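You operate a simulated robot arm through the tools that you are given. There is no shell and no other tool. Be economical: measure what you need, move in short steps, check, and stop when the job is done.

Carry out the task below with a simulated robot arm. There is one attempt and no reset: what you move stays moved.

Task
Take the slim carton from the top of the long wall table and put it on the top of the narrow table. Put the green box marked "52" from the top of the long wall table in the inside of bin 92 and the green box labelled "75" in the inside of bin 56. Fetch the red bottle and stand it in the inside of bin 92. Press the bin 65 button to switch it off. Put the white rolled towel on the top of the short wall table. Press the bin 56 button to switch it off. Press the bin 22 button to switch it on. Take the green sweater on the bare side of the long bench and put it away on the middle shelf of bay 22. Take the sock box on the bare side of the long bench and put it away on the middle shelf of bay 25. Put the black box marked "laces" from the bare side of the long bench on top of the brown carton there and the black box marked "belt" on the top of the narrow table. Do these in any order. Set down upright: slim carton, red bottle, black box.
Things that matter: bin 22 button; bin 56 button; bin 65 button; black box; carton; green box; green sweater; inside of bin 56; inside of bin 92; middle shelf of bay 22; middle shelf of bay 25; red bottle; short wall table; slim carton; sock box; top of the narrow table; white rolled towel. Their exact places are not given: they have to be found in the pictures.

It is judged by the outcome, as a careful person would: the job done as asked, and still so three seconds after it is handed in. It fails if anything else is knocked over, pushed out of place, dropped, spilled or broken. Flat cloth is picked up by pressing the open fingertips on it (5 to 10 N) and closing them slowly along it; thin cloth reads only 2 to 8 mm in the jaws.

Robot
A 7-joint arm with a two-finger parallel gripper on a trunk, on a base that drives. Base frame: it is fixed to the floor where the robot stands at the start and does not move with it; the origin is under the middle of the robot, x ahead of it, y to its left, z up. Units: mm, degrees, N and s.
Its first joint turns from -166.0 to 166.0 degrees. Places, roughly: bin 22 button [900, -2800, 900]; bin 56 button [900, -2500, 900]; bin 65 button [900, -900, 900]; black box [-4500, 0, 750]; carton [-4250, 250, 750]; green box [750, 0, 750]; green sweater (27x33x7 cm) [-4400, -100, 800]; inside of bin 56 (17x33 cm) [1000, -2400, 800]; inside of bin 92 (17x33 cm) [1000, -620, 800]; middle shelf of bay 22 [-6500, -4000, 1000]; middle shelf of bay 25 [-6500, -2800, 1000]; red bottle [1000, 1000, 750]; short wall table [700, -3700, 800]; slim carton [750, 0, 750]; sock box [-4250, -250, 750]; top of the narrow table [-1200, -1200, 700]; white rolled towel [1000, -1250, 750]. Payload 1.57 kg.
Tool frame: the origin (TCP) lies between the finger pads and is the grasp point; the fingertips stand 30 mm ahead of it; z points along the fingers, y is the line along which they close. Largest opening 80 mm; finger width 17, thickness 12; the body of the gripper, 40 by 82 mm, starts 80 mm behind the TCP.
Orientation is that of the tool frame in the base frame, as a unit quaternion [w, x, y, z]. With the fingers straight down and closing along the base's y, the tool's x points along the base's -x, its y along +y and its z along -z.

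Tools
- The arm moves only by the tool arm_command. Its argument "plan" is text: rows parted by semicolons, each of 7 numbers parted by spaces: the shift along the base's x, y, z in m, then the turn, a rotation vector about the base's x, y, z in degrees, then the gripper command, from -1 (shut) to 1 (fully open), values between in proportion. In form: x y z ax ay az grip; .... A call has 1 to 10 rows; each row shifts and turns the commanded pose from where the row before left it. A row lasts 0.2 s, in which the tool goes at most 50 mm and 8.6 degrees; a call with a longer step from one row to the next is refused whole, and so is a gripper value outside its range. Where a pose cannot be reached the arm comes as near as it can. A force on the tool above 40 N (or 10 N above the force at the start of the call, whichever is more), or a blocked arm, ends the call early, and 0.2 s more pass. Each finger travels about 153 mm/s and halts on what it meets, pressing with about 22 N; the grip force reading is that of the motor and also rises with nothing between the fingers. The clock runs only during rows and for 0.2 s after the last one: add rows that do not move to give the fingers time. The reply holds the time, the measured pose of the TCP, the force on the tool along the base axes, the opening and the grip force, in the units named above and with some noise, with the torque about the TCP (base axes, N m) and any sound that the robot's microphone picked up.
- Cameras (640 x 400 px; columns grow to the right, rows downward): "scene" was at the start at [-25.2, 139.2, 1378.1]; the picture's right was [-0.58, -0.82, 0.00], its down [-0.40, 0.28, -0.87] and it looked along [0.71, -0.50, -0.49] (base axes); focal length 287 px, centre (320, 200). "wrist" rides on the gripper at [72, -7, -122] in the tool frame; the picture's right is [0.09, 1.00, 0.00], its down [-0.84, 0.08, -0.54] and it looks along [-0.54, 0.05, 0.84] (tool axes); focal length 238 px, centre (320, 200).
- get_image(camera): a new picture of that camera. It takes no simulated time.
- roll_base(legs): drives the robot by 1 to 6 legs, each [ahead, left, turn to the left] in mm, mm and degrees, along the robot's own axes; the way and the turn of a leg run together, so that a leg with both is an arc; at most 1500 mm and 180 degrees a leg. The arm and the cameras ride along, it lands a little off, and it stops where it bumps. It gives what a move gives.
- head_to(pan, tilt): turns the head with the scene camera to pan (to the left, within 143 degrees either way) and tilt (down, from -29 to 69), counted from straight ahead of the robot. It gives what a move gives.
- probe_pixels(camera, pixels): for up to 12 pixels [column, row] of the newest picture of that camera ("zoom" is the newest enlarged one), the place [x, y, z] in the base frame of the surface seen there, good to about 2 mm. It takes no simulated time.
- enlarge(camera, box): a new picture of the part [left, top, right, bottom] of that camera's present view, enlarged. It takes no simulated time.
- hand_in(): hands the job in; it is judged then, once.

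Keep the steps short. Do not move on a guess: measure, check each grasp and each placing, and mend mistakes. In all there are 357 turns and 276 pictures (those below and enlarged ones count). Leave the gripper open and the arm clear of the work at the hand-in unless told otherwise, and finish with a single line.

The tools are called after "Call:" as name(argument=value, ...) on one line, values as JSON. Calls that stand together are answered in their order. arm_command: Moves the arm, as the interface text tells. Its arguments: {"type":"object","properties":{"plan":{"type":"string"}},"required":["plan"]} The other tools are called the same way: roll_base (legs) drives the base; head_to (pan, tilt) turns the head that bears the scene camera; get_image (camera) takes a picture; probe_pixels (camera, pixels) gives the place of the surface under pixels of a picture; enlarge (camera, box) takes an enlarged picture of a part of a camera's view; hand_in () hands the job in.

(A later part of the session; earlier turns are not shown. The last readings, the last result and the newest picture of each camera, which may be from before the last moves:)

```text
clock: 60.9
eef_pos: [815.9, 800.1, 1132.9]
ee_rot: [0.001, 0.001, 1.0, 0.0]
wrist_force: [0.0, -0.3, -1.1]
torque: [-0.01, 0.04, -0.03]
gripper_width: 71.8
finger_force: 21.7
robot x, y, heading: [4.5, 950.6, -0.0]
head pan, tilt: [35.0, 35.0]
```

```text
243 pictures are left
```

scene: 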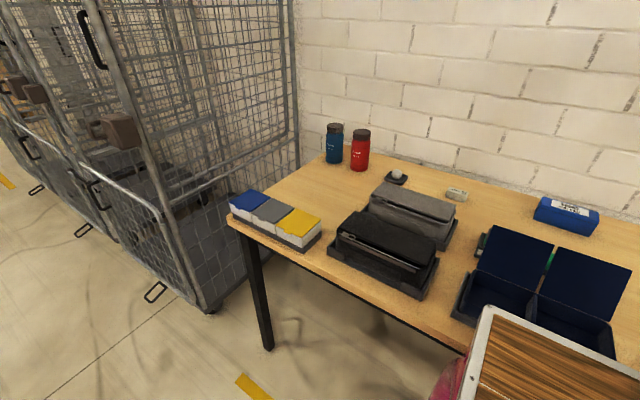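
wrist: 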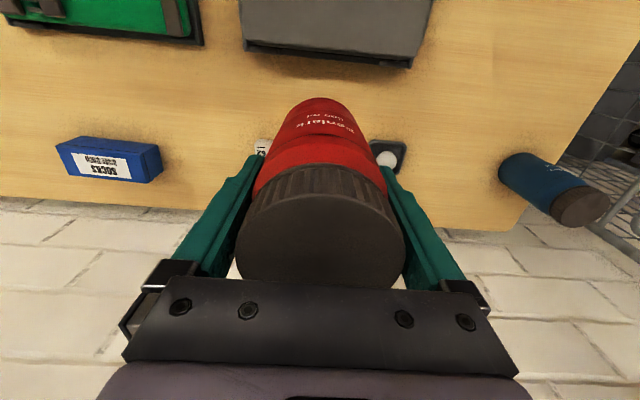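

Held firmly. Drive right 1350 mm back to the bin‑92 station.

Call:
roll_base(legs=[[0, -1350, 0]])

Call:
arm_command(plan="0.04 -0.02 0 0 0 0 -1;0.04 -0.02 0 0 0 0 -1;0.04 -0.02 0 0 0 0 -1;0.04 -0.02 0 0 0 0 -1;0.03 -0.02 0 0 0 0 -1;0 -0.03 0 0 0 0 -1;0 0 0 0 0 0 -1")

Call:
get_image(camera="wrist")

```text
clock: 67.7
eef_pos: [817.1, -552.7, 1132.7]
ee_rot: [0.001, -0.001, 1.0, -0.001]
wrist_force: [0.6, -1.4, -1.6]
torque: [-0.01, 0.01, 0.0]
gripper_width: 71.4
finger_force: 21.6
robot x, y, heading: [4.8, -408.8, -0.1]
head pan, tilt: [35.0, 35.0]
```

```text
clock: 69.3
eef_pos: [1007.7, -682.0, 1132.5]
ee_rot: [-0.001, -0.001, 1.0, 0.001]
wrist_force: [0.3, 0.2, -2.1]
torque: [0.02, -0.01, 0.0]
gripper_width: 71.7
finger_force: 21.6
robot x, y, heading: [3.5, -405.2, 0.0]
head pan, tilt: [35.0, 35.0]
```

```text
242 pictures are left
```

wrist: 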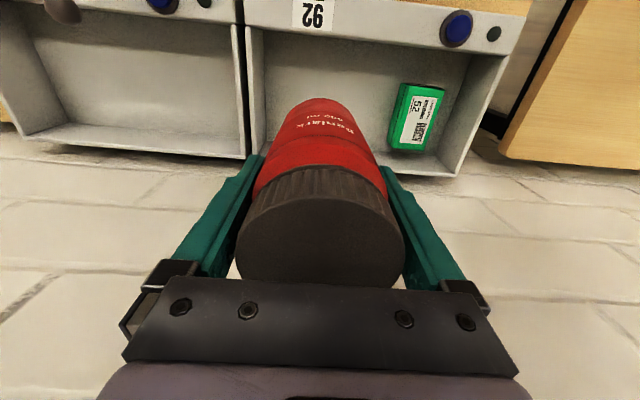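

Bottle is over the free part of bin 92. Lower to just above the floor (TCP ≈909).

Call:
arm_command(plan="0 0 -0.04 0 0 0 -1;0 0 -0.04 0 0 0 -1;0 0 -0.04 0 0 0 -1;0 0 -0.04 0 0 0 -1;0 0 -0.03 0 0 0 -1;0 0 -0.02 0 0 0 -1;0 0 -0.012 0 0 0 -1;0 0 0 0 0 0 -1")

Call:
arm_command(plan="0 0 -0.003 0 0 0 -1;0 0 -0.002 0 0 0 -1;0 0 0 0 0 0 -1")

Call:
get_image(camera="wrist")

```text
clock: 71.1
eef_pos: [1006.7, -683.1, 911.4]
ee_rot: [0.0, -0.002, 1.0, 0.0]
wrist_force: [0.2, 0.5, -1.4]
torque: [-0.06, 0.0, -0.01]
gripper_width: 71.7
finger_force: 22.3
robot x, y, heading: [5.7, -409.3, 0.0]
head pan, tilt: [35.0, 35.0]
```

```text
clock: 71.9
eef_pos: [1007.3, -682.5, 905.5]
ee_rot: [0.0, -0.001, 1.0, 0.001]
wrist_force: [-0.4, 0.5, -1.1]
torque: [0.0, -0.02, -0.02]
gripper_width: 71.5
finger_force: 22.2
robot x, y, heading: [5.6, -409.6, 0.1]
head pan, tilt: [35.0, 35.0]
```

```text
241 pictures are left
```

wrist: 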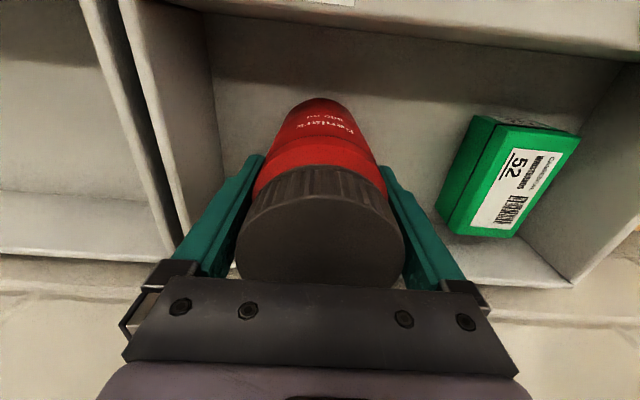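

Call:
arm_command(plan="0 0 -0.001 0 0 0 -1;0 0 -0.001 0 0 0 -1;0 0 0 0 0 0 -1")

```text
clock: 72.7
eef_pos: [1006.4, -682.3, 905.9]
ee_rot: [0.0, -0.001, 1.0, 0.0]
wrist_force: [-1.4, -0.3, 8.9]
torque: [0.24, 0.16, 0.0]
gripper_width: 71.7
finger_force: 21.7
robot x, y, heading: [-0.4, -412.5, 0.3]
head pan, tilt: [35.0, 35.0]
```

Contact (8.9 N). Release and rise straight up.

Call:
arm_command(plan="0 0 0 0 0 0 -0.2;0 0 0 0 0 0 1;0 0 0 0 0 0 1;0 0 0.03 0 0 0 1;0 0 0.04 0 0 0 1;0 0 0.04 0 0 0 1;0 0 0.04 0 0 0 1;0 0 0.04 0 0 0 1")

Call:
get_image(camera="wrist")

```text
clock: 74.5
eef_pos: [1006.8, -681.8, 1094.4]
ee_rot: [0.0, -0.001, 1.0, 0.0]
wrist_force: [-0.2, 0.3, -0.2]
torque: [-0.01, -0.02, -0.01]
gripper_width: 80.0
finger_force: 0.0
robot x, y, heading: [3.1, -405.1, 0.1]
head pan, tilt: [35.0, 35.0]
```

```text
240 pictures are left
```

wrist: 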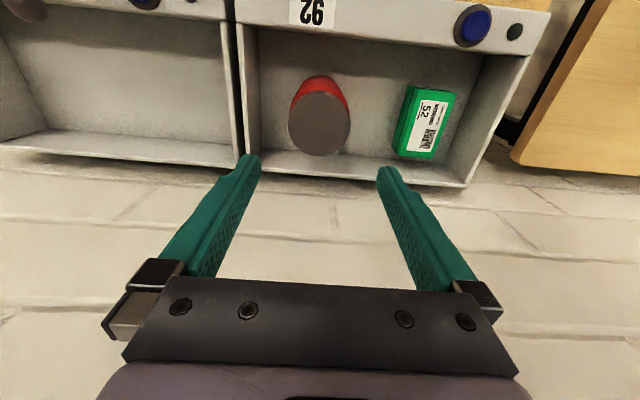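

Red bottle stands in bin 92 beside box 52. Next: box 75. Draw the arm back and drive left 300.

Call:
arm_command(plan="-0.03 0.035 0.01 0 0 0 1;-0.03 0.035 0.01 0 0 0 1;-0.03 0.035 0.01 0 0 0 1;-0.03 0.035 0.01 0 0 0 1;-0.03 0.035 0.01 0 0 0 1;-0.03 0.035 0.01 0 0 0 1;-0.03 0.035 0 0 0 0 1;-0.03 0.035 0 0 0 0 1")

Call:
roll_base(legs=[[0, 300, 0]])

Call:
arm_command(plan="-0.015 0.038 0 0 0 0 1;-0.015 0.038 0 0 0 0 1;-0.015 0.038 0 0 0 0 1;-0.015 0.038 0 0 0 0 1;-0.015 0.038 0 0 0 0 1;-0.015 0.038 0 0 0 0 1;-0.01 0.01 0 0 0 -5 1;0 0 0 0 0 0 1")

Call:
get_image(camera="wrist")

```text
clock: 76.3
eef_pos: [768.0, -402.0, 1154.4]
ee_rot: [0.0, -0.001, 1.0, 0.001]
wrist_force: [1.4, -0.6, 0.5]
torque: [0.04, 0.0, -0.01]
gripper_width: 80.1
finger_force: 0.1
robot x, y, heading: [4.8, -404.9, 0.2]
head pan, tilt: [35.0, 35.0]
```

```text
clock: 78.3
eef_pos: [766.3, -104.5, 1156.2]
ee_rot: [0.0, 0.0, 1.0, 0.001]
wrist_force: [-0.2, 0.2, -0.3]
torque: [0.01, 0.0, -0.02]
gripper_width: 79.9
finger_force: 0.1
robot x, y, heading: [5.0, -111.7, 0.3]
head pan, tilt: [35.0, 35.0]
```

```text
clock: 80.1
eef_pos: [667.2, 133.9, 1155.4]
ee_rot: [0.0, 0.043, 0.999, -0.001]
wrist_force: [0.9, -1.2, 0.3]
torque: [-0.01, 0.01, 0.01]
gripper_width: 79.5
finger_force: 0.0
robot x, y, heading: [2.8, -114.3, -0.2]
head pan, tilt: [35.0, 35.0]
```

```text
239 pictures are left
```

wrist: 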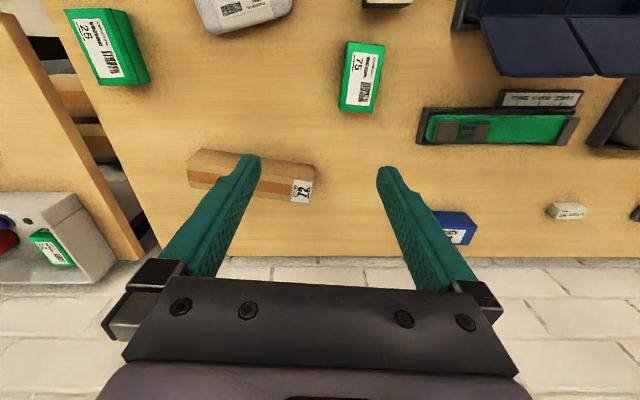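

Call:
probe_pixels(camera="wrist", pixels=[[348, 44], [383, 47], [372, 110], [341, 106], [362, 77]])

```text
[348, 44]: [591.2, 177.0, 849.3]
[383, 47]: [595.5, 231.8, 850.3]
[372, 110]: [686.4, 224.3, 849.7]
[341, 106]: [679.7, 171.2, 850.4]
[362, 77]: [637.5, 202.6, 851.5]
```

Centre (638,201). Move over and descend to 845.

Call:
arm_command(plan="-0.015 0.034 0 0 0 0 1;-0.014 0.033 -0.01 0 0 0 1;0 0 -0.045 0 0 0 1;0 0 -0.045 0 0 0 1;0 0 -0.045 0 0 0 1;0 0 -0.045 0 0 0 1;0 0 -0.04 0 0 0 1;0 0 0 0 0 0 1")

Call:
get_image(camera="wrist")

```text
clock: 81.9
eef_pos: [637.4, 199.3, 924.4]
ee_rot: [0.0, 0.044, 0.999, 0.0]
wrist_force: [1.0, -0.6, -0.1]
torque: [0.05, 0.01, 0.0]
gripper_width: 79.9
finger_force: 0.0
robot x, y, heading: [5.2, -114.2, 0.1]
head pan, tilt: [35.0, 35.0]
```

```text
238 pictures are left
```

wrist: 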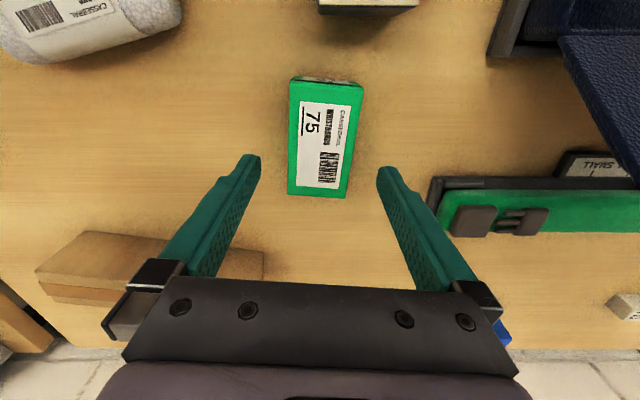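

Call:
arm_command(plan="0 0.001 -0.03 0 0 0 1;0 0 -0.03 0 0 0 1;0 0 -0.02 0 0 0 1;0 0 0 0 0 0 1;0 0 0 0 0 0 0.3;0 0 0 0 0 0 -1;0 0 0 0 0 0 -1;0 0 0 0 0 0 -1")

Call:
arm_command(plan="0 0 0.02 0 0 0 -1;0 0 0.04 0 0 0 -1;0 0 0.04 0 0 0 -1;0 0 0.04 0 0 0 -1;0 0 0.04 0 0 0 -1;0 0 0.04 0 0 0 -1;0 0 0.04 0 0 0 -1;0 0 0.03 0 0 0 -1;0 0 0 0 0 0 -1")

Call:
get_image(camera="wrist")

```text
clock: 83.7
eef_pos: [637.4, 200.4, 844.5]
ee_rot: [0.0, 0.043, 0.999, 0.0]
wrist_force: [0.5, 0.6, -0.2]
torque: [0.02, 0.02, -0.03]
gripper_width: 57.6
finger_force: 21.4
robot x, y, heading: [2.0, -111.2, -0.2]
head pan, tilt: [35.0, 35.0]
```

```text
clock: 85.7
eef_pos: [638.1, 199.5, 1136.1]
ee_rot: [0.001, 0.044, 0.999, 0.0]
wrist_force: [0.2, -0.2, -0.9]
torque: [-0.01, 0.03, -0.01]
gripper_width: 57.4
finger_force: 21.8
robot x, y, heading: [-1.0, -111.6, 0.0]
head pan, tilt: [35.0, 35.0]
```

```text
237 pictures are left
```

wrist: 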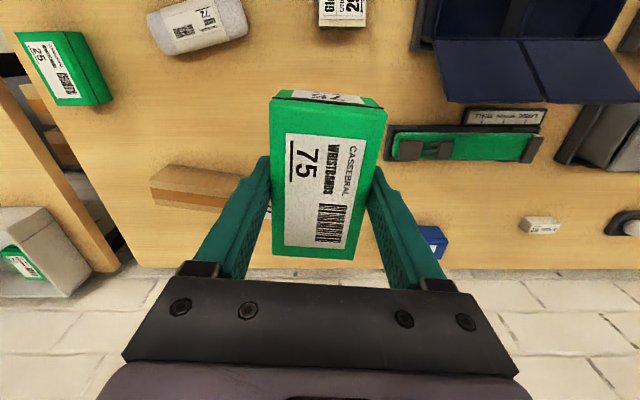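

Held. Turn square, bring the arm to front, and drive right to the bin‑56 station (y≈−2210).

Call:
arm_command(plan="0.02 -0.04 0 0 0 5 -1;0.02 -0.04 0 0 0 0 -1;0.02 -0.04 0 0 0 0 -1;0.02 -0.04 0 0 0 0 -1;0.02 -0.04 0 0 0 0 -1;0.01 -0.04 0 0 0 0 -1;0.01 -0.04 0 0 0 0 -1;0.01 -0.04 0 0 0 0 -1;0 -0.04 0 0 0 0 -1")

Call:
roll_base(legs=[[0, -1100, 0], [0, -1000, 0]])

Call:
head_to(pan=-30, tilt=35)

Call:
get_image(camera="scene")

Call:
get_image(camera="wrist")

```text
clock: 87.7
eef_pos: [767.3, -158.0, 1134.5]
ee_rot: [0.0, -0.001, 1.0, 0.0]
wrist_force: [-0.4, 0.4, -1.0]
torque: [-0.01, -0.02, -0.01]
gripper_width: 57.8
finger_force: 22.0
robot x, y, heading: [3.4, -112.4, 0.1]
head pan, tilt: [35.0, 35.0]
```

```text
clock: 98.2
eef_pos: [768.3, -2266.5, 1134.1]
ee_rot: [0.0, 0.0, 1.0, 0.001]
wrist_force: [0.2, -0.6, -1.2]
torque: [0.0, -0.03, -0.03]
gripper_width: 57.8
finger_force: 22.2
robot x, y, heading: [0.6, -2216.6, 0.0]
head pan, tilt: [35.0, 35.0]
```

```text
clock: 99.5
eef_pos: [766.2, -2267.9, 1134.0]
ee_rot: [-0.001, -0.001, 1.0, 0.001]
wrist_force: [0.1, 0.1, -0.8]
torque: [0.0, 0.0, 0.0]
gripper_width: 57.4
finger_force: 22.2
robot x, y, heading: [3.1, -2220.5, -0.3]
head pan, tilt: [-30.0, 35.0]
```

```text
236 pictures are left
```

scene: 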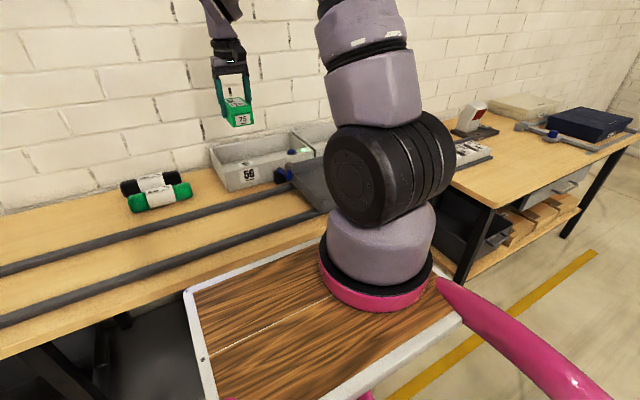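

```text
235 pictures are left
```

wrist: 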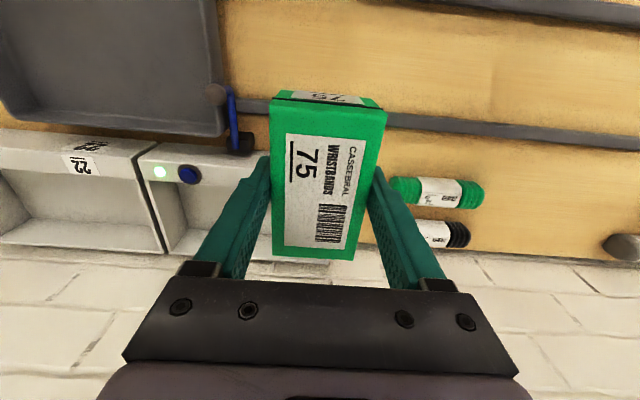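

Call:
probe_pixels(camera="wrist", pixels=[[188, 174], [162, 172], [232, 95], [245, 142], [232, 130], [150, 200], [160, 180], [215, 200], [185, 240], [90, 190], [215, 90], [235, 160]])

Call:
enlarge(camera="scene", box=[200, 110, 360, 210])

```text
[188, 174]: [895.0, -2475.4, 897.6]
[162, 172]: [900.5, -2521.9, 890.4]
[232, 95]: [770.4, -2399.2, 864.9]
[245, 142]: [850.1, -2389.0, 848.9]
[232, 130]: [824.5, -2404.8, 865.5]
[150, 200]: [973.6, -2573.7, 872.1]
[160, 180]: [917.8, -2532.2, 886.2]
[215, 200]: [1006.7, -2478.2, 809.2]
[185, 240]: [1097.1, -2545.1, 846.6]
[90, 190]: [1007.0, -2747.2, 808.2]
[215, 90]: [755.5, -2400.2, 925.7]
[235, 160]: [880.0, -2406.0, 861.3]
```

```text
4.00 times, centred on (280, 160) of scene
```

zoom: 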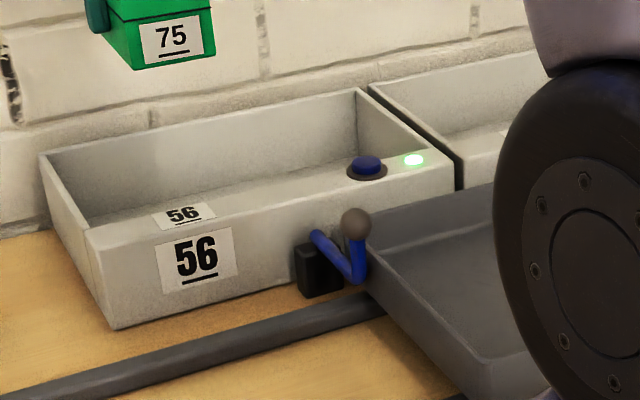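

Bin 56: button (895,−2475), lit. Compartment centre ~(1005,−2380). Place box 75 there.

Call:
arm_command(plan="0.04 -0.017 0 0 0 0 -1;0.04 -0.017 0 0 0 0 -1;0.04 -0.017 0 0 0 0 -1;0.04 -0.017 0 0 0 0 -1;0.04 -0.017 0 0 0 0 -1;0.038 -0.017 0 0 0 0 -1;0 0 -0.045 0 0 0 -1;0 0 -0.045 0 0 0 -1;0 0 -0.045 0 0 0 -1;0 0 0 0 0 0 -1")

Call:
get_image(camera="wrist")

```text
clock: 101.7
eef_pos: [1005.5, -2368.7, 999.5]
ee_rot: [0.001, 0.0, 1.0, 0.0]
wrist_force: [0.3, 0.0, -1.3]
torque: [-0.01, -0.01, 0.02]
gripper_width: 57.4
finger_force: 21.8
robot x, y, heading: [-1.5, -2221.2, 0.2]
head pan, tilt: [-30.0, 35.0]
```

```text
233 pictures are left
```

wrist: 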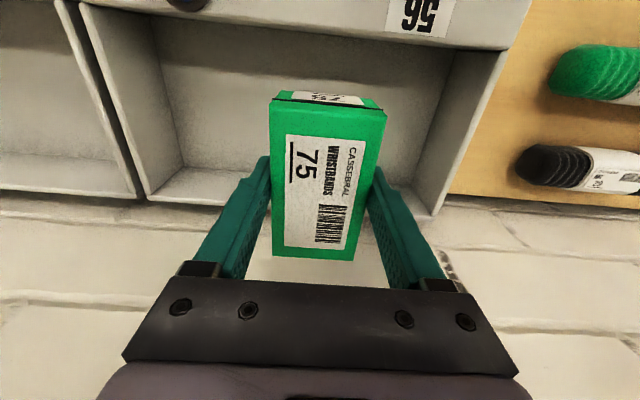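

Call:
arm_command(plan="0 0 -0.045 0 0 0 -1;0 0 -0.045 0 0 0 -1;0 0 -0.03 0 0 0 -1;0 0 -0.015 0 0 0 -1;0 0 -0.01 0 0 0 -1;0 0 0 0 0 0 -1;0 0 0 0 0 0 -0.3;0 0 0 0 0 0 0.8;0 0 0 0 0 0 1")

Call:
arm_command(plan="0 0 0.04 0 0 0 1;0 0 0.045 0 0 0 1;0 0 0.045 0 0 0 1;0 0 0.045 0 0 0 0;0 0 0 0 0 0 0")

Call:
get_image(camera="wrist")

```text
clock: 103.7
eef_pos: [1003.6, -2368.6, 854.9]
ee_rot: [0.001, 0.0, 1.0, 0.0]
wrist_force: [-0.3, 0.6, -0.2]
torque: [0.0, -0.02, 0.0]
gripper_width: 80.1
finger_force: 0.0
robot x, y, heading: [2.3, -2220.1, 0.3]
head pan, tilt: [-30.0, 35.0]
```

```text
clock: 104.9
eef_pos: [1005.5, -2369.2, 1030.4]
ee_rot: [0.0, -0.001, 1.0, 0.0]
wrist_force: [-0.5, -0.7, -0.7]
torque: [0.0, 0.02, 0.03]
gripper_width: 40.1
finger_force: 0.0
robot x, y, heading: [2.5, -2220.9, 0.0]
head pan, tilt: [-30.0, 35.0]
```

```text
232 pictures are left
```

wrist: 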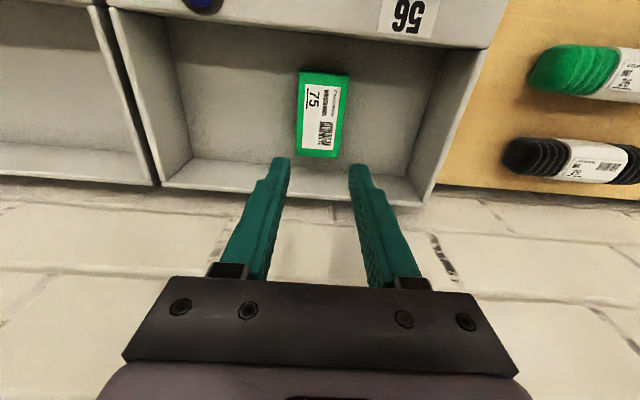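

Box 75 is in bin 56. Close the gripper and go over the bin‑56 button.

Call:
arm_command(plan="-0.037 -0.0355 0 0 0 0 -1;-0.037 -0.0355 0 0 0 0 -1;-0.036 -0.0355 0 0 0 0 -1;0 0 0 0 0 0 -1;0 0 0 0 0 0 -1")

Call:
get_image(camera="wrist")

```text
refused: row 1 steps farther than a row can; nothing moved
```

```text
231 pictures are left
```

wrist: 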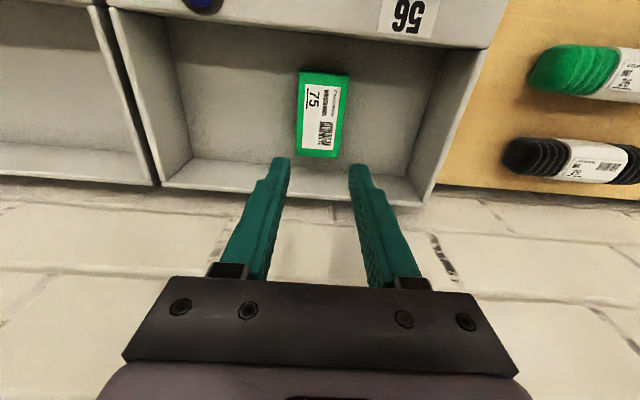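

Call:
arm_command(plan="-0.028 -0.0265 0 0 0 0 -1;-0.028 -0.0265 0 0 0 0 -1;-0.028 -0.0265 0 0 0 0 -1;-0.026 -0.0265 0 0 0 0 -1;0 0 0 0 0 0 -1;0 0 0 0 0 0 -1")

Call:
get_image(camera="wrist")

```text
clock: 106.3
eef_pos: [894.7, -2474.9, 1029.9]
ee_rot: [0.0, -0.001, 1.0, 0.0]
wrist_force: [0.4, 0.2, 0.1]
torque: [-0.04, 0.02, 0.02]
gripper_width: 0.3
finger_force: 21.1
robot x, y, heading: [0.6, -2223.7, -0.3]
head pan, tilt: [-30.0, 35.0]
```

```text
230 pictures are left
```

wrist: 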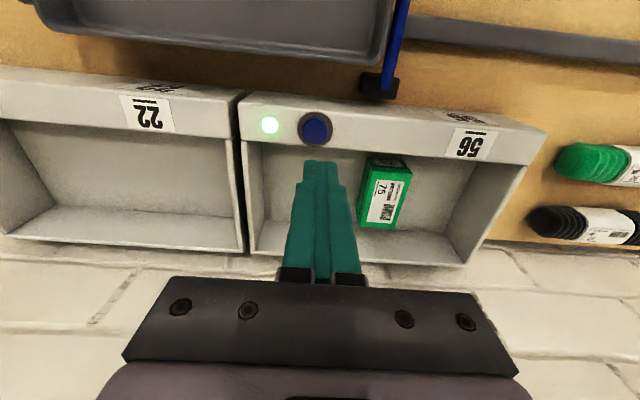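

Call:
probe_pixels(camera="wrist", pixels=[[317, 129], [317, 121], [317, 138], [309, 129], [326, 129], [390, 50], [405, 10]])

```text
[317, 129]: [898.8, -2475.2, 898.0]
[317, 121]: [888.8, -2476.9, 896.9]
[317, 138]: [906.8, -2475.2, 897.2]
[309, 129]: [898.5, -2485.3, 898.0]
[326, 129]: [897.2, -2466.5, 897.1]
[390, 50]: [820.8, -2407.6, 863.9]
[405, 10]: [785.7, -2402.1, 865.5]
```

Button centre (898,−2475). Press down to tip ≈893.

Call:
arm_command(plan="0.003 0 -0.035 0 0 0 -1;0 0 -0.03 0 0 0 -1;0 0 -0.028 0 0 0 -1;0 0 -0.006 0 0 0 -1;0 0 -0.003 0 0 0 -1;0 0 -0.003 0 0 0 -1;0 0 0 0 0 0 -1")

Call:
get_image(camera="wrist")

```text
clock: 107.9
eef_pos: [898.4, -2474.6, 925.0]
ee_rot: [0.001, 0.0, 1.0, 0.001]
wrist_force: [-0.5, -0.9, 2.7]
torque: [-0.04, -0.01, -0.03]
gripper_width: 0.0
finger_force: 21.2
robot x, y, heading: [1.0, -2221.5, 0.1]
head pan, tilt: [-30.0, 35.0]
heard: click
```

```text
229 pictures are left
```

wrist: 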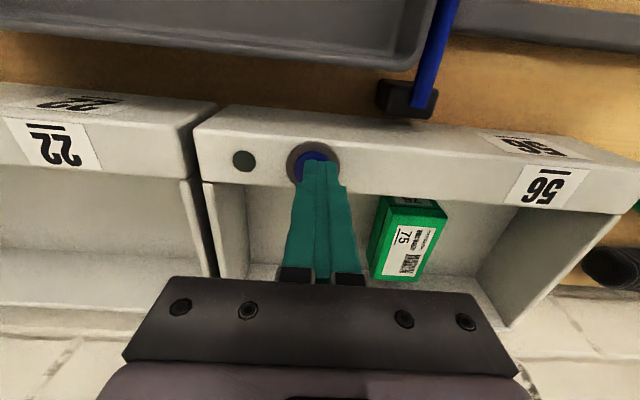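

Click, light off. Lift, drive right 250, look for the bin‑22 button.

Call:
arm_command(plan="0 0 0.04 0 0 0 -1;0 0 0.04 0 0 0 -1;0 0 0.04 0 0 0 -1;-0.02 0 0.02 0 0 0 -1;-0.03 0 0 0 0 0 -1")

Call:
roll_base(legs=[[0, -300, 0]])

Call:
get_image(camera="wrist")

```text
clock: 109.1
eef_pos: [846.8, -2474.7, 1065.4]
ee_rot: [0.0, 0.0, 1.0, 0.0]
wrist_force: [0.5, -0.3, -0.7]
torque: [0.01, 0.03, 0.0]
gripper_width: 0.0
finger_force: 21.0
robot x, y, heading: [4.4, -2219.6, 0.0]
head pan, tilt: [-30.0, 35.0]
```

```text
clock: 111.2
eef_pos: [848.7, -2775.1, 1066.3]
ee_rot: [0.0, -0.001, 1.0, 0.0]
wrist_force: [-0.7, -0.4, -0.2]
torque: [0.04, 0.01, 0.01]
gripper_width: 0.0
finger_force: 21.0
robot x, y, heading: [2.4, -2520.7, 0.2]
head pan, tilt: [-30.0, 35.0]
```

```text
228 pictures are left
```

wrist: 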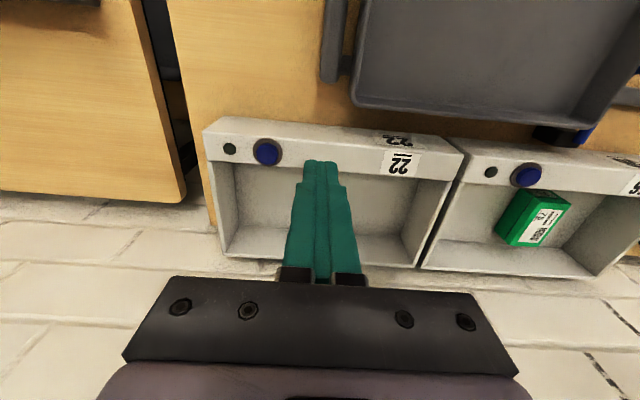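

Call:
probe_pixels(camera="wrist", pixels=[[267, 152], [260, 152], [275, 152], [267, 146], [267, 160], [50, 100], [180, 190], [160, 20], [20, 195]])

```text
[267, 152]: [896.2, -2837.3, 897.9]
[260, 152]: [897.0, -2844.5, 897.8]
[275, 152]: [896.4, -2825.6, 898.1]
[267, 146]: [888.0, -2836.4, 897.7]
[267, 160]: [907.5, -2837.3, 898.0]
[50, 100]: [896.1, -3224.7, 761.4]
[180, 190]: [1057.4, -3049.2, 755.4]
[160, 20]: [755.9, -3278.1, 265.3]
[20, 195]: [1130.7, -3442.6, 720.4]
```

Bin‑22 button at (897,−2836,898), unlit. Move over and press.

Call:
arm_command(plan="0.025 -0.031 0 0 0 0 -1;0.024 -0.03 0 0 0 0 -1;0 0 -0.04 0 0 0 -1;0 0 -0.04 0 0 0 -1;0 0 -0.035 0 0 0 -1;0 0 -0.014 0 0 0 -1;0 0 -0.006 0 0 0 -1;0 0 -0.003 0 0 0 -1;0 0 -0.003 0 0 0 -1;0 0 0 0 0 0 -1")

Call:
get_image(camera="wrist")

```text
clock: 113.4
eef_pos: [896.9, -2836.6, 925.1]
ee_rot: [0.0, -0.001, 1.0, 0.0]
wrist_force: [-0.7, -0.9, 3.2]
torque: [-0.03, 0.01, -0.03]
gripper_width: 0.0
finger_force: 21.2
robot x, y, heading: [1.0, -2522.3, 0.3]
head pan, tilt: [-30.0, 35.0]
heard: click
```

```text
227 pictures are left
```

wrist: 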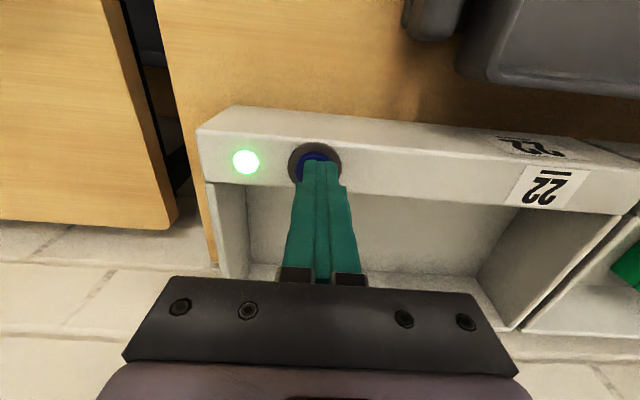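

Bin 22 lit. Lift, survey the short table from here first, then drive back to the towels.

Call:
arm_command(plan="0 0 0.045 0 0 0 -1;0 0 0.045 0 0 0 -1;0 0 0.045 0 0 0 -1;-0.02 0.035 0.02 0 0 0 0;-0.02 0.04 0.02 0 0 0 1;-0.02 0.04 0.02 0 0 0 1;-0.02 0.04 0.02 0 0 0 1;-0.02 0.04 0.02 0 0 0 1")

Call:
head_to(pan=-55, tilt=30)

Call:
get_image(camera="scene")

Call:
roll_base(legs=[[0, 1400, 0]])

Call:
get_image(camera="wrist")

```text
clock: 115.2
eef_pos: [796.5, -2642.7, 1160.0]
ee_rot: [-0.001, 0.0, 1.0, -0.001]
wrist_force: [0.4, -0.8, -0.2]
torque: [0.04, 0.04, -0.01]
gripper_width: 79.9
finger_force: 0.1
robot x, y, heading: [2.0, -2518.2, 0.1]
head pan, tilt: [-30.0, 35.0]
```

```text
clock: 116.1
eef_pos: [796.6, -2640.5, 1161.1]
ee_rot: [0.0, -0.001, 1.0, 0.0]
wrist_force: [-0.4, 0.6, -0.7]
torque: [0.02, 0.04, 0.03]
gripper_width: 80.0
finger_force: 0.0
robot x, y, heading: [-0.2, -2521.0, 0.1]
head pan, tilt: [-55.0, 30.0]
```

```text
226 pictures are left
```

scene: 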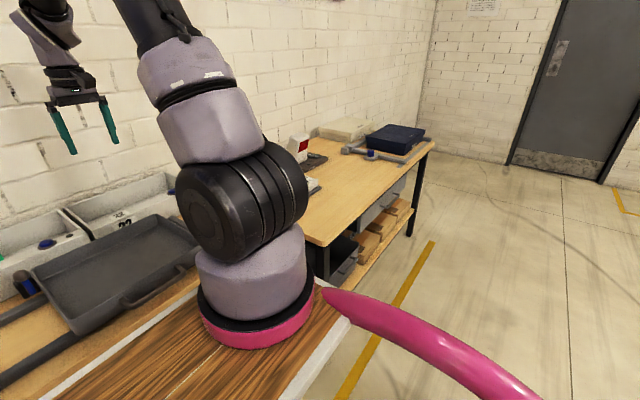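

```text
clock: 123.1
eef_pos: [794.4, -1239.3, 1159.8]
ee_rot: [0.0, -0.002, 1.0, 0.0]
wrist_force: [-0.1, -0.1, 0.0]
torque: [0.01, -0.05, 0.03]
gripper_width: 80.2
finger_force: 0.1
robot x, y, heading: [-1.6, -1120.9, -0.0]
head pan, tilt: [-55.0, 30.0]
```

```text
225 pictures are left
```

wrist: 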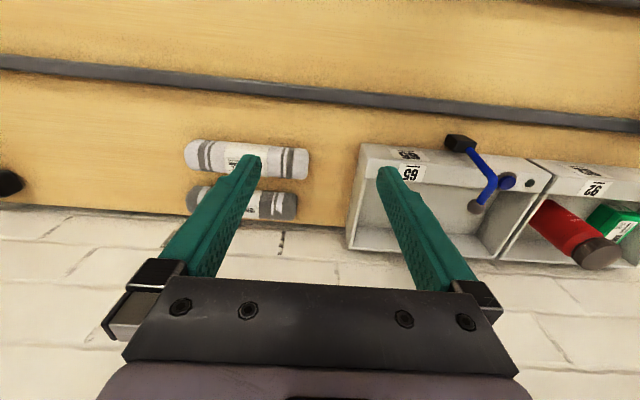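

The front roll is white, the one behind grey. Measure the white one.

Call:
enlarge(camera="wrist", box=[160, 120, 340, 232])

Call:
probe_pixels(camera="wrist", pixels=[[190, 155], [305, 165], [215, 145], [215, 157], [215, 170], [285, 150], [285, 162], [285, 175], [206, 196], [280, 206], [206, 185], [280, 195]])

```text
3.56 times, centred on (250, 176) of wrist
```

zoom: 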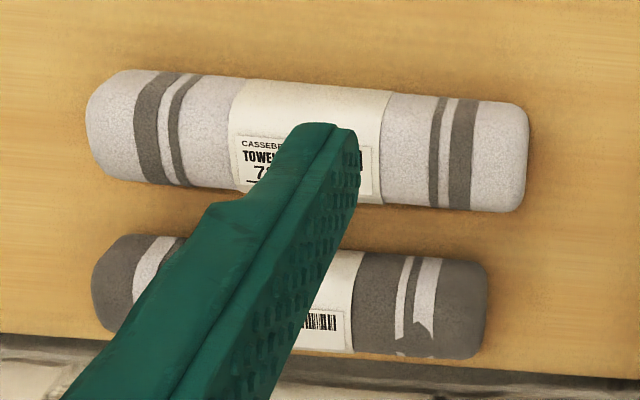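

```text
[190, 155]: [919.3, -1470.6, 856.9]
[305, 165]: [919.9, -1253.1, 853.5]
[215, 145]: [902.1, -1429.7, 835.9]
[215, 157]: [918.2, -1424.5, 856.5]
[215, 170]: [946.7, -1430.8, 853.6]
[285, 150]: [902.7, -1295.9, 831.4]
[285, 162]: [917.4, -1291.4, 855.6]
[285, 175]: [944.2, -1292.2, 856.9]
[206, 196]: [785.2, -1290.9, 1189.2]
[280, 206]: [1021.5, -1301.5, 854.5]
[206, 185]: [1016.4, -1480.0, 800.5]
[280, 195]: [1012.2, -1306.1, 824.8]
```

White towel centre ≈(931,−1362), ~60 mm thick, lying along y. Turn the tool 90° while moving above it.

Call:
arm_command(plan="0.0137 -0.0123 -0.01 0 0 8.2 1;0.0137 -0.0123 -0.01 0 0 8.2 1;0.0137 -0.0123 -0.01 0 0 8.2 1;0.0137 -0.0123 -0.01 0 0 8.2 1;0.0137 -0.0123 -0.01 0 0 8.2 1;0.0137 -0.0123 -0.01 0 0 8.2 1;0.0137 -0.0123 -0.01 0 0 8.2 1;0.0137 -0.0123 -0.01 0 0 8.2 1;0.0137 -0.0123 -0.01 0 0 8.2 1;0.0137 -0.0123 -0.01 0 0 8.2 1")

Call:
arm_command(plan="0 0 -0.03 0 0 8 1;0 0 -0.03 0 0 0 1;0 0 0 0 0 0 1")

Call:
get_image(camera="wrist")

```text
clock: 125.3
eef_pos: [930.8, -1360.4, 1059.3]
ee_rot: [-0.001, -0.658, 0.753, 0.0]
wrist_force: [0.2, -0.5, 0.0]
torque: [0.04, -0.04, -0.02]
gripper_width: 79.9
finger_force: 0.0
robot x, y, heading: [-0.4, -1117.5, 0.2]
head pan, tilt: [-55.0, 30.0]
```

```text
clock: 126.1
eef_pos: [931.6, -1361.0, 998.1]
ee_rot: [0.0, 0.708, -0.706, 0.0]
wrist_force: [1.2, 0.8, 0.5]
torque: [0.0, -0.01, -0.02]
gripper_width: 79.8
finger_force: 0.0
robot x, y, heading: [-2.4, -1116.9, 0.3]
head pan, tilt: [-55.0, 30.0]
```

```text
223 pictures are left
```

wrist: 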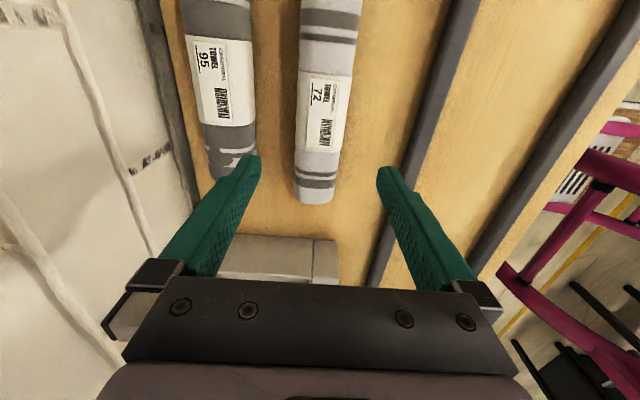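

Call:
probe_pixels(camera="wrist", pixels=[[325, 110], [303, 110], [350, 110], [318, 195], [334, 10]])

Call:
arm_command(plan="0 0 -0.04 0 0 0 1;0 0 -0.04 0 0 0 1;0 0 0 0 0 0 1")

Call:
get_image(camera="wrist")

```text
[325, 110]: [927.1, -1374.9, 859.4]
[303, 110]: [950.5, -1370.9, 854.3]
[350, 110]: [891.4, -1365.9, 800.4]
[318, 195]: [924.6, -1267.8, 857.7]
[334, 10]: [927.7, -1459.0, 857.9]
```

```text
clock: 126.9
eef_pos: [930.8, -1360.0, 919.8]
ee_rot: [0.0, 0.708, -0.706, 0.0]
wrist_force: [0.1, -0.6, 0.1]
torque: [0.0, 0.0, 0.0]
gripper_width: 80.1
finger_force: 0.1
robot x, y, heading: [1.9, -1121.3, 0.3]
head pan, tilt: [-55.0, 30.0]
```

```text
222 pictures are left
```

wrist: 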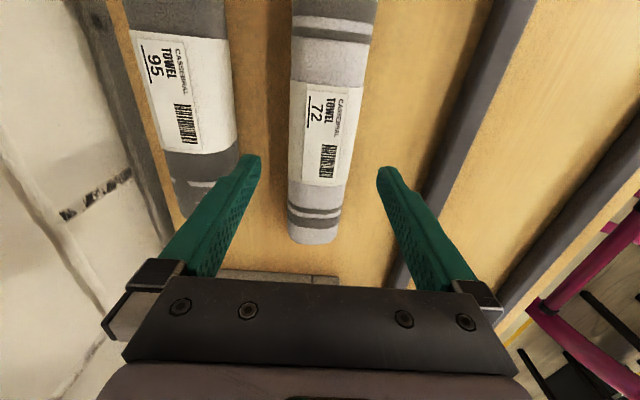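

Descend to 836 and close.

Call:
arm_command(plan="0 0 -0.035 0 0 0 1;0 0 -0.03 0 0 0 1;0 0 -0.019 0 0 0 1;0 0 0 0 0 0 1;0 0 0 0 0 0 0.4;0 0 0 0 0 0 -1;0 0 0 0 0 0 -1;0 0 0 0 0 0 -1")

Call:
arm_command(plan="0 0 0.02 0 0 0 -1;0 0 0.04 0 0 0 -1;0 0 0.04 0 0 0 -1;0 0 0.04 0 0 0 -1;0 0 0.04 0 0 0 -1;0 0 0.04 0 0 0 -1;0 0 0.04 0 0 0 -1;0 0 0.03 0 0 0 -1;0 0 0 0 0 0 -1")

Call:
get_image(camera="wrist")

```text
clock: 128.7
eef_pos: [929.9, -1360.7, 835.3]
ee_rot: [0.0, 0.708, -0.706, -0.001]
wrist_force: [0.3, -0.6, -0.8]
torque: [0.01, -0.01, -0.01]
gripper_width: 57.7
finger_force: 21.9
robot x, y, heading: [-1.2, -1121.6, 0.4]
head pan, tilt: [-55.0, 30.0]
```

```text
clock: 130.7
eef_pos: [931.3, -1362.1, 1126.7]
ee_rot: [0.001, 0.707, -0.707, 0.0]
wrist_force: [0.0, -0.5, -1.4]
torque: [-0.01, 0.01, 0.01]
gripper_width: 57.7
finger_force: 21.7
robot x, y, heading: [-1.8, -1119.9, 0.6]
head pan, tilt: [-55.0, 30.0]
```

```text
221 pictures are left
```

wrist: 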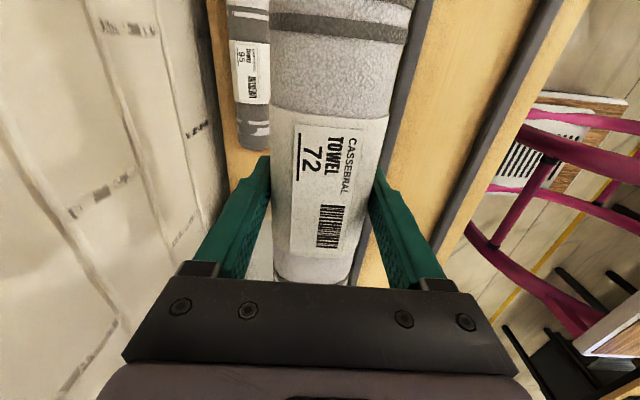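

Held. Draw back and drive right to y≈−2900, then look at the short table.

Call:
arm_command(plan="-0.025 0.03 0.01 0 0 0 -1;-0.025 0.03 0.01 0 0 0 -1;-0.025 0.03 0 0 0 0 -1;-0.025 0.02 0 0 0 0 -1;-0.025 0.02 0 0 0 0 -1;-0.025 0.02 0 0 0 0 -1")

Call:
roll_base(legs=[[0, -900, 0], [0, -900, 0]])

Call:
head_to(pan=-70, tilt=35)

Call:
get_image(camera="scene")

Call:
get_image(camera="wrist")

```text
clock: 132.1
eef_pos: [781.2, -1211.9, 1146.0]
ee_rot: [0.0, -0.707, 0.707, -0.001]
wrist_force: [1.3, -0.4, -2.7]
torque: [0.05, 0.04, 0.02]
gripper_width: 57.6
finger_force: 21.9
robot x, y, heading: [-1.1, -1118.1, 0.3]
head pan, tilt: [-55.0, 30.0]
```

```text
clock: 141.2
eef_pos: [778.1, -3024.3, 1146.2]
ee_rot: [0.001, -0.705, 0.709, 0.0]
wrist_force: [0.7, -0.2, -1.2]
torque: [0.0, 0.03, 0.01]
gripper_width: 57.8
finger_force: 22.3
robot x, y, heading: [-6.4, -2922.6, -0.2]
head pan, tilt: [-55.0, 30.0]
```

```text
clock: 141.9
eef_pos: [779.7, -3025.2, 1145.7]
ee_rot: [0.0, -0.705, 0.709, 0.0]
wrist_force: [0.1, -0.3, -0.5]
torque: [0.0, 0.0, 0.03]
gripper_width: 57.6
finger_force: 21.6
robot x, y, heading: [1.4, -2926.2, -0.1]
head pan, tilt: [-70.0, 35.0]
```

```text
220 pictures are left
```

scene: 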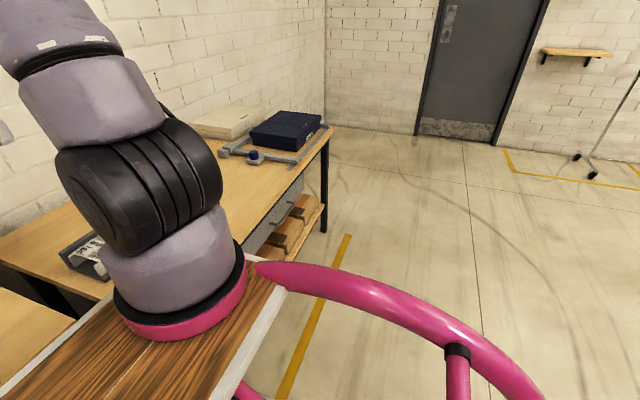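

```text
219 pictures are left
```

wrist: 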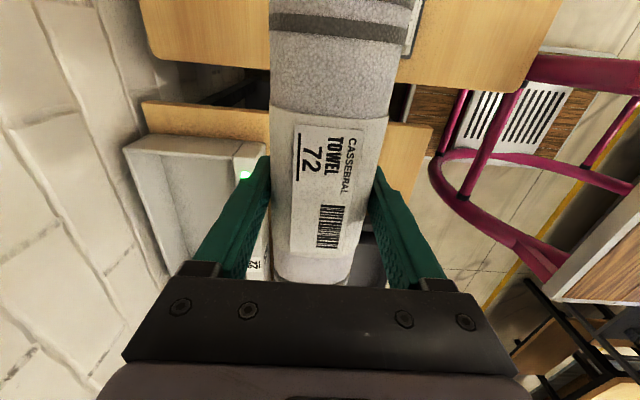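

Call:
probe_pixels(camera="scene", pixels=[[100, 295], [245, 232], [325, 135], [300, 200], [90, 250], [150, 270], [250, 175], [325, 225], [335, 380], [45, 290]])

Call:
enlarge(camera="wrist", box=[130, 0, 640, 110])

```text
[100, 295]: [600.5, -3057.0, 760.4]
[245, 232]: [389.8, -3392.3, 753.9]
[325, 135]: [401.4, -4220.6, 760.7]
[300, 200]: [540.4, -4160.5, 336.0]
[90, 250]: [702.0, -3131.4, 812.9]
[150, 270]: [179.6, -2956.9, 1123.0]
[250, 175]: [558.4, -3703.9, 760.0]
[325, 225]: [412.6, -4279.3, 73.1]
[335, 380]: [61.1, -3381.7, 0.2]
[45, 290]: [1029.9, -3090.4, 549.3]
```

```text
1.25 times, centred on (385, 55) of wrist
```

zoom: 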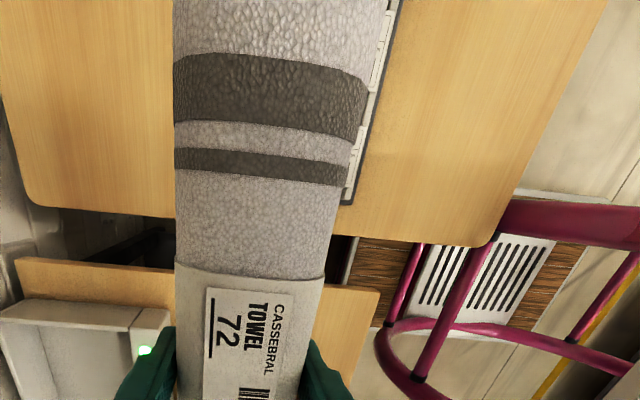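

Table edge x≈395. I back off 120 mm for clearance and drive right 450, then look down with the wrist camera.

Call:
roll_base(legs=[[-120, 0, 0], [0, -450, 0]])

Call:
head_to(pan=5, tilt=40)

Call:
get_image(camera="scene")

Call:
get_image(camera="wrist")

```text
clock: 145.5
eef_pos: [657.0, -3471.9, 1147.6]
ee_rot: [0.001, -0.704, 0.71, 0.0]
wrist_force: [-0.1, -0.2, -1.1]
torque: [0.0, 0.0, -0.01]
gripper_width: 57.9
finger_force: 21.6
robot x, y, heading: [-120.7, -3369.0, -0.5]
head pan, tilt: [-70.0, 35.0]
```

```text
clock: 146.9
eef_pos: [656.4, -3471.1, 1147.2]
ee_rot: [0.0, -0.705, 0.709, 0.0]
wrist_force: [-0.5, -0.6, -1.1]
torque: [-0.01, 0.01, -0.03]
gripper_width: 57.5
finger_force: 21.9
robot x, y, heading: [-122.8, -3369.6, -0.7]
head pan, tilt: [5.0, 40.0]
```

```text
217 pictures are left
```

scene: 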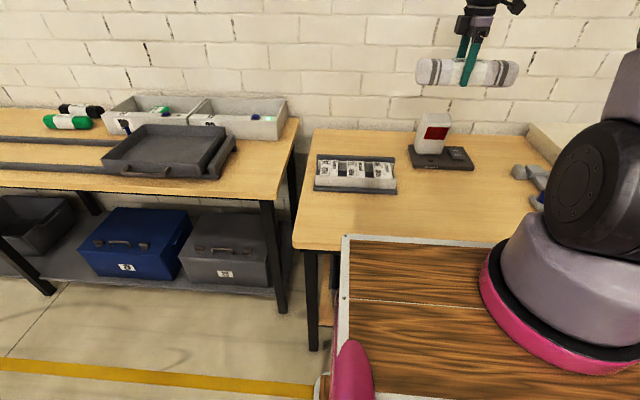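

```text
216 pictures are left
```

wrist: 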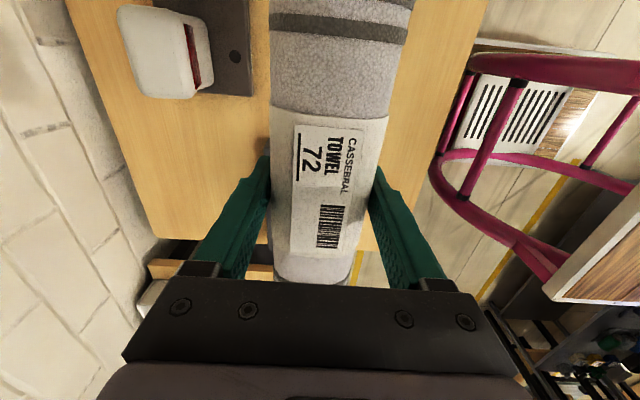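

Call:
probe_pixels(camera="scene", pixels=[[397, 193], [475, 170], [409, 166], [430, 215], [450, 195], [500, 190], [317, 190], [515, 175], [480, 225]])

```text
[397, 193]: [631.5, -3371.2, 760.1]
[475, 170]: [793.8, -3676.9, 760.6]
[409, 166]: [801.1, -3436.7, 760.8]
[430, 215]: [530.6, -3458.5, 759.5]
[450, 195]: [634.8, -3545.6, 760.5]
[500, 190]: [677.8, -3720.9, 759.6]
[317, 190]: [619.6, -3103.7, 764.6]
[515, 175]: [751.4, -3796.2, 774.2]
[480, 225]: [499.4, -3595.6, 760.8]
```

Free area x 480–750, y −3400…−3700. Place the towel at (640,−3550); release TCP ≈797.

Call:
arm_command(plan="-0.008 -0.04 0 0 0 0 -1;-0.008 -0.039 0 0 0 0 -1;0 0 -0.045 0 0 0 -1;0 0 -0.045 0 0 0 -1;0 0 -0.045 0 0 0 -1;0 0 -0.045 0 0 0 -1;0 0 -0.045 0 0 0 -1;0 0 -0.045 0 0 0 -1;0 0 -0.04 0 0 0 -1;0 0 0 0 0 0 -1")

Call:
arm_command(plan="0 0 -0.025 0 0 0 -1;0 0 -0.008 0 0 0 -1;0 0 -0.004 0 0 0 -1;0 0 0 0 0 0 -1")

```text
clock: 149.1
eef_pos: [640.6, -3551.1, 833.9]
ee_rot: [0.0, -0.705, 0.71, 0.0]
wrist_force: [1.2, -1.0, -0.7]
torque: [0.05, -0.03, 0.05]
gripper_width: 57.6
finger_force: 21.9
robot x, y, heading: [-124.3, -3372.1, -0.5]
head pan, tilt: [5.0, 40.0]
```

```text
clock: 150.1
eef_pos: [640.8, -3549.4, 799.3]
ee_rot: [0.0, -0.705, 0.71, -0.001]
wrist_force: [-0.1, 0.3, -1.9]
torque: [-0.01, 0.02, 0.01]
gripper_width: 57.8
finger_force: 22.8
robot x, y, heading: [-121.2, -3368.7, -0.5]
head pan, tilt: [5.0, 40.0]
```

Call:
arm_command(plan="0 0 -0.003 0 0 0 -1;0 0 -0.001 0 0 0 -1;0 0 0 0 0 0 -0.2;0 0 0 0 0 0 0.8;0 0 0 0 0 0 1;0 0 0.04 0 0 0 1;0 0 0.045 0 0 0 1;0 0 0.045 0 0 0 1;0 0 0.045 0 0 0 1")

Call:
get_image(camera="wrist")

```text
clock: 152.1
eef_pos: [642.4, -3551.4, 970.5]
ee_rot: [0.0, -0.705, 0.71, 0.001]
wrist_force: [0.3, 0.3, -0.3]
torque: [-0.02, 0.03, -0.01]
gripper_width: 80.1
finger_force: 0.1
robot x, y, heading: [-123.1, -3367.7, -0.5]
head pan, tilt: [5.0, 40.0]
```

```text
215 pictures are left
```

wrist: 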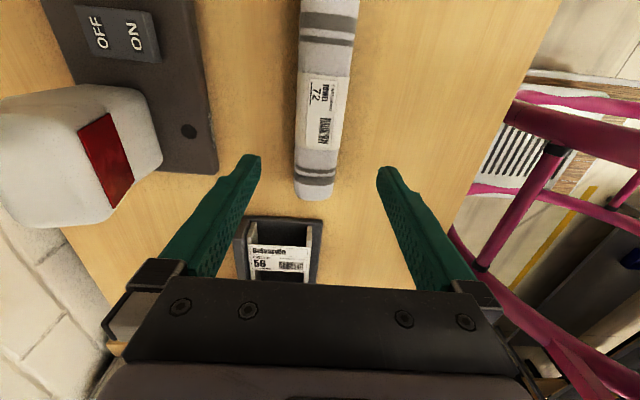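

Towel placed well. Raise the arm and drive back to the long wall table for the slim carton.

Call:
arm_command(plan="0 0.01 0.045 0 0 0 1;0 0.02 0.045 0 0 0 1;0 0.03 0.03 0 0 0 1;0.01 0.04 0.02 0 0 0 1;0.01 0.04 0.02 0 0 0 1")

Call:
roll_base(legs=[[0, 1200, 0.5], [0, 1200, 0], [120, 0, 0], [0, 1060, 0]])

Call:
get_image(camera="wrist")

```text
clock: 153.3
eef_pos: [661.7, -3411.2, 1131.8]
ee_rot: [-0.001, -0.704, 0.71, 0.0]
wrist_force: [0.5, -1.1, -0.9]
torque: [0.05, 0.02, 0.01]
gripper_width: 80.2
finger_force: 0.0
robot x, y, heading: [-125.2, -3371.4, -0.4]
head pan, tilt: [5.0, 40.0]
```

```text
clock: 171.0
eef_pos: [773.9, 66.0, 1130.3]
ee_rot: [0.001, 0.708, -0.706, 0.0]
wrist_force: [-0.1, 0.4, -0.2]
torque: [0.0, 0.01, 0.02]
gripper_width: 79.8
finger_force: 0.1
robot x, y, heading: [-13.7, 95.4, 0.0]
head pan, tilt: [5.0, 40.0]
```

```text
214 pictures are left
```

wrist: 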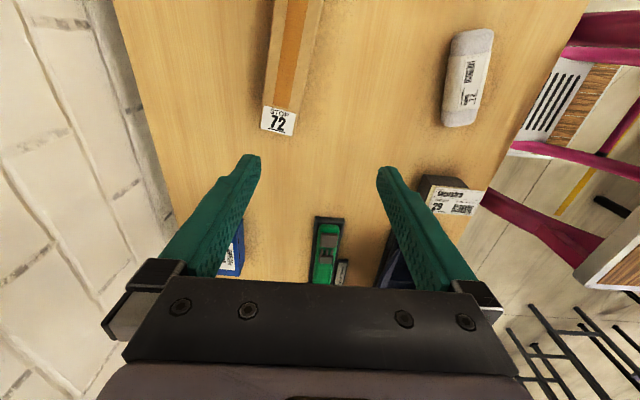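

Call:
probe_pixels(camera="wrist", pixels=[[264, 106], [297, 111], [262, 131], [291, 135], [277, 121], [278, 30], [312, 30], [295, 40]])

```text
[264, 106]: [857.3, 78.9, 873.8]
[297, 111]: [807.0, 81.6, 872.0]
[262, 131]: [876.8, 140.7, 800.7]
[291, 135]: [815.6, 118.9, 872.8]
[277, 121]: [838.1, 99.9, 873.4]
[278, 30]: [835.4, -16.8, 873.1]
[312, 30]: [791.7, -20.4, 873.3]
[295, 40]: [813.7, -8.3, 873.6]
```

Carton: centre ≈(818,1), ~45 mm thick, turned ~7°. Turn −6.5° and move above.

Call:
arm_command(plan="0.022 -0.033 -0.01 0 0 -6.5 1;0.022 -0.032 -0.01 0 0 0 1;0 0 -0.045 0 0 0 1;0 0 -0.045 0 0 0 1;0 0 -0.045 0 0 0 1;0 0 -0.02 0 0 0 1;0 0 0 0 0 0 1")

Call:
get_image(camera="wrist")

```text
clock: 172.6
eef_pos: [819.2, 1.9, 954.7]
ee_rot: [0.0, -0.666, 0.746, -0.001]
wrist_force: [0.4, 0.3, 0.2]
torque: [-0.01, -0.02, 0.01]
gripper_width: 79.9
finger_force: 0.0
robot x, y, heading: [-11.6, 96.6, 0.1]
head pan, tilt: [5.0, 40.0]
```

```text
213 pictures are left
```

wrist: 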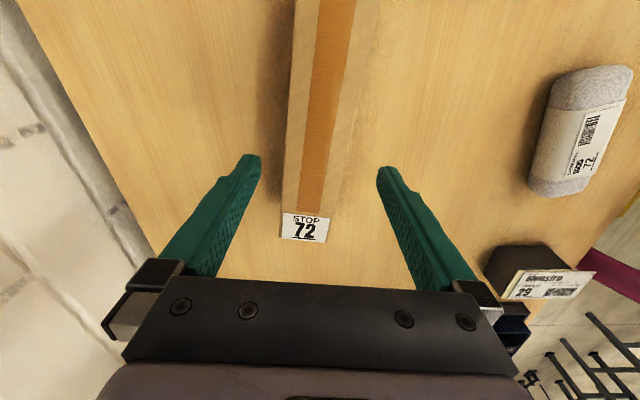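

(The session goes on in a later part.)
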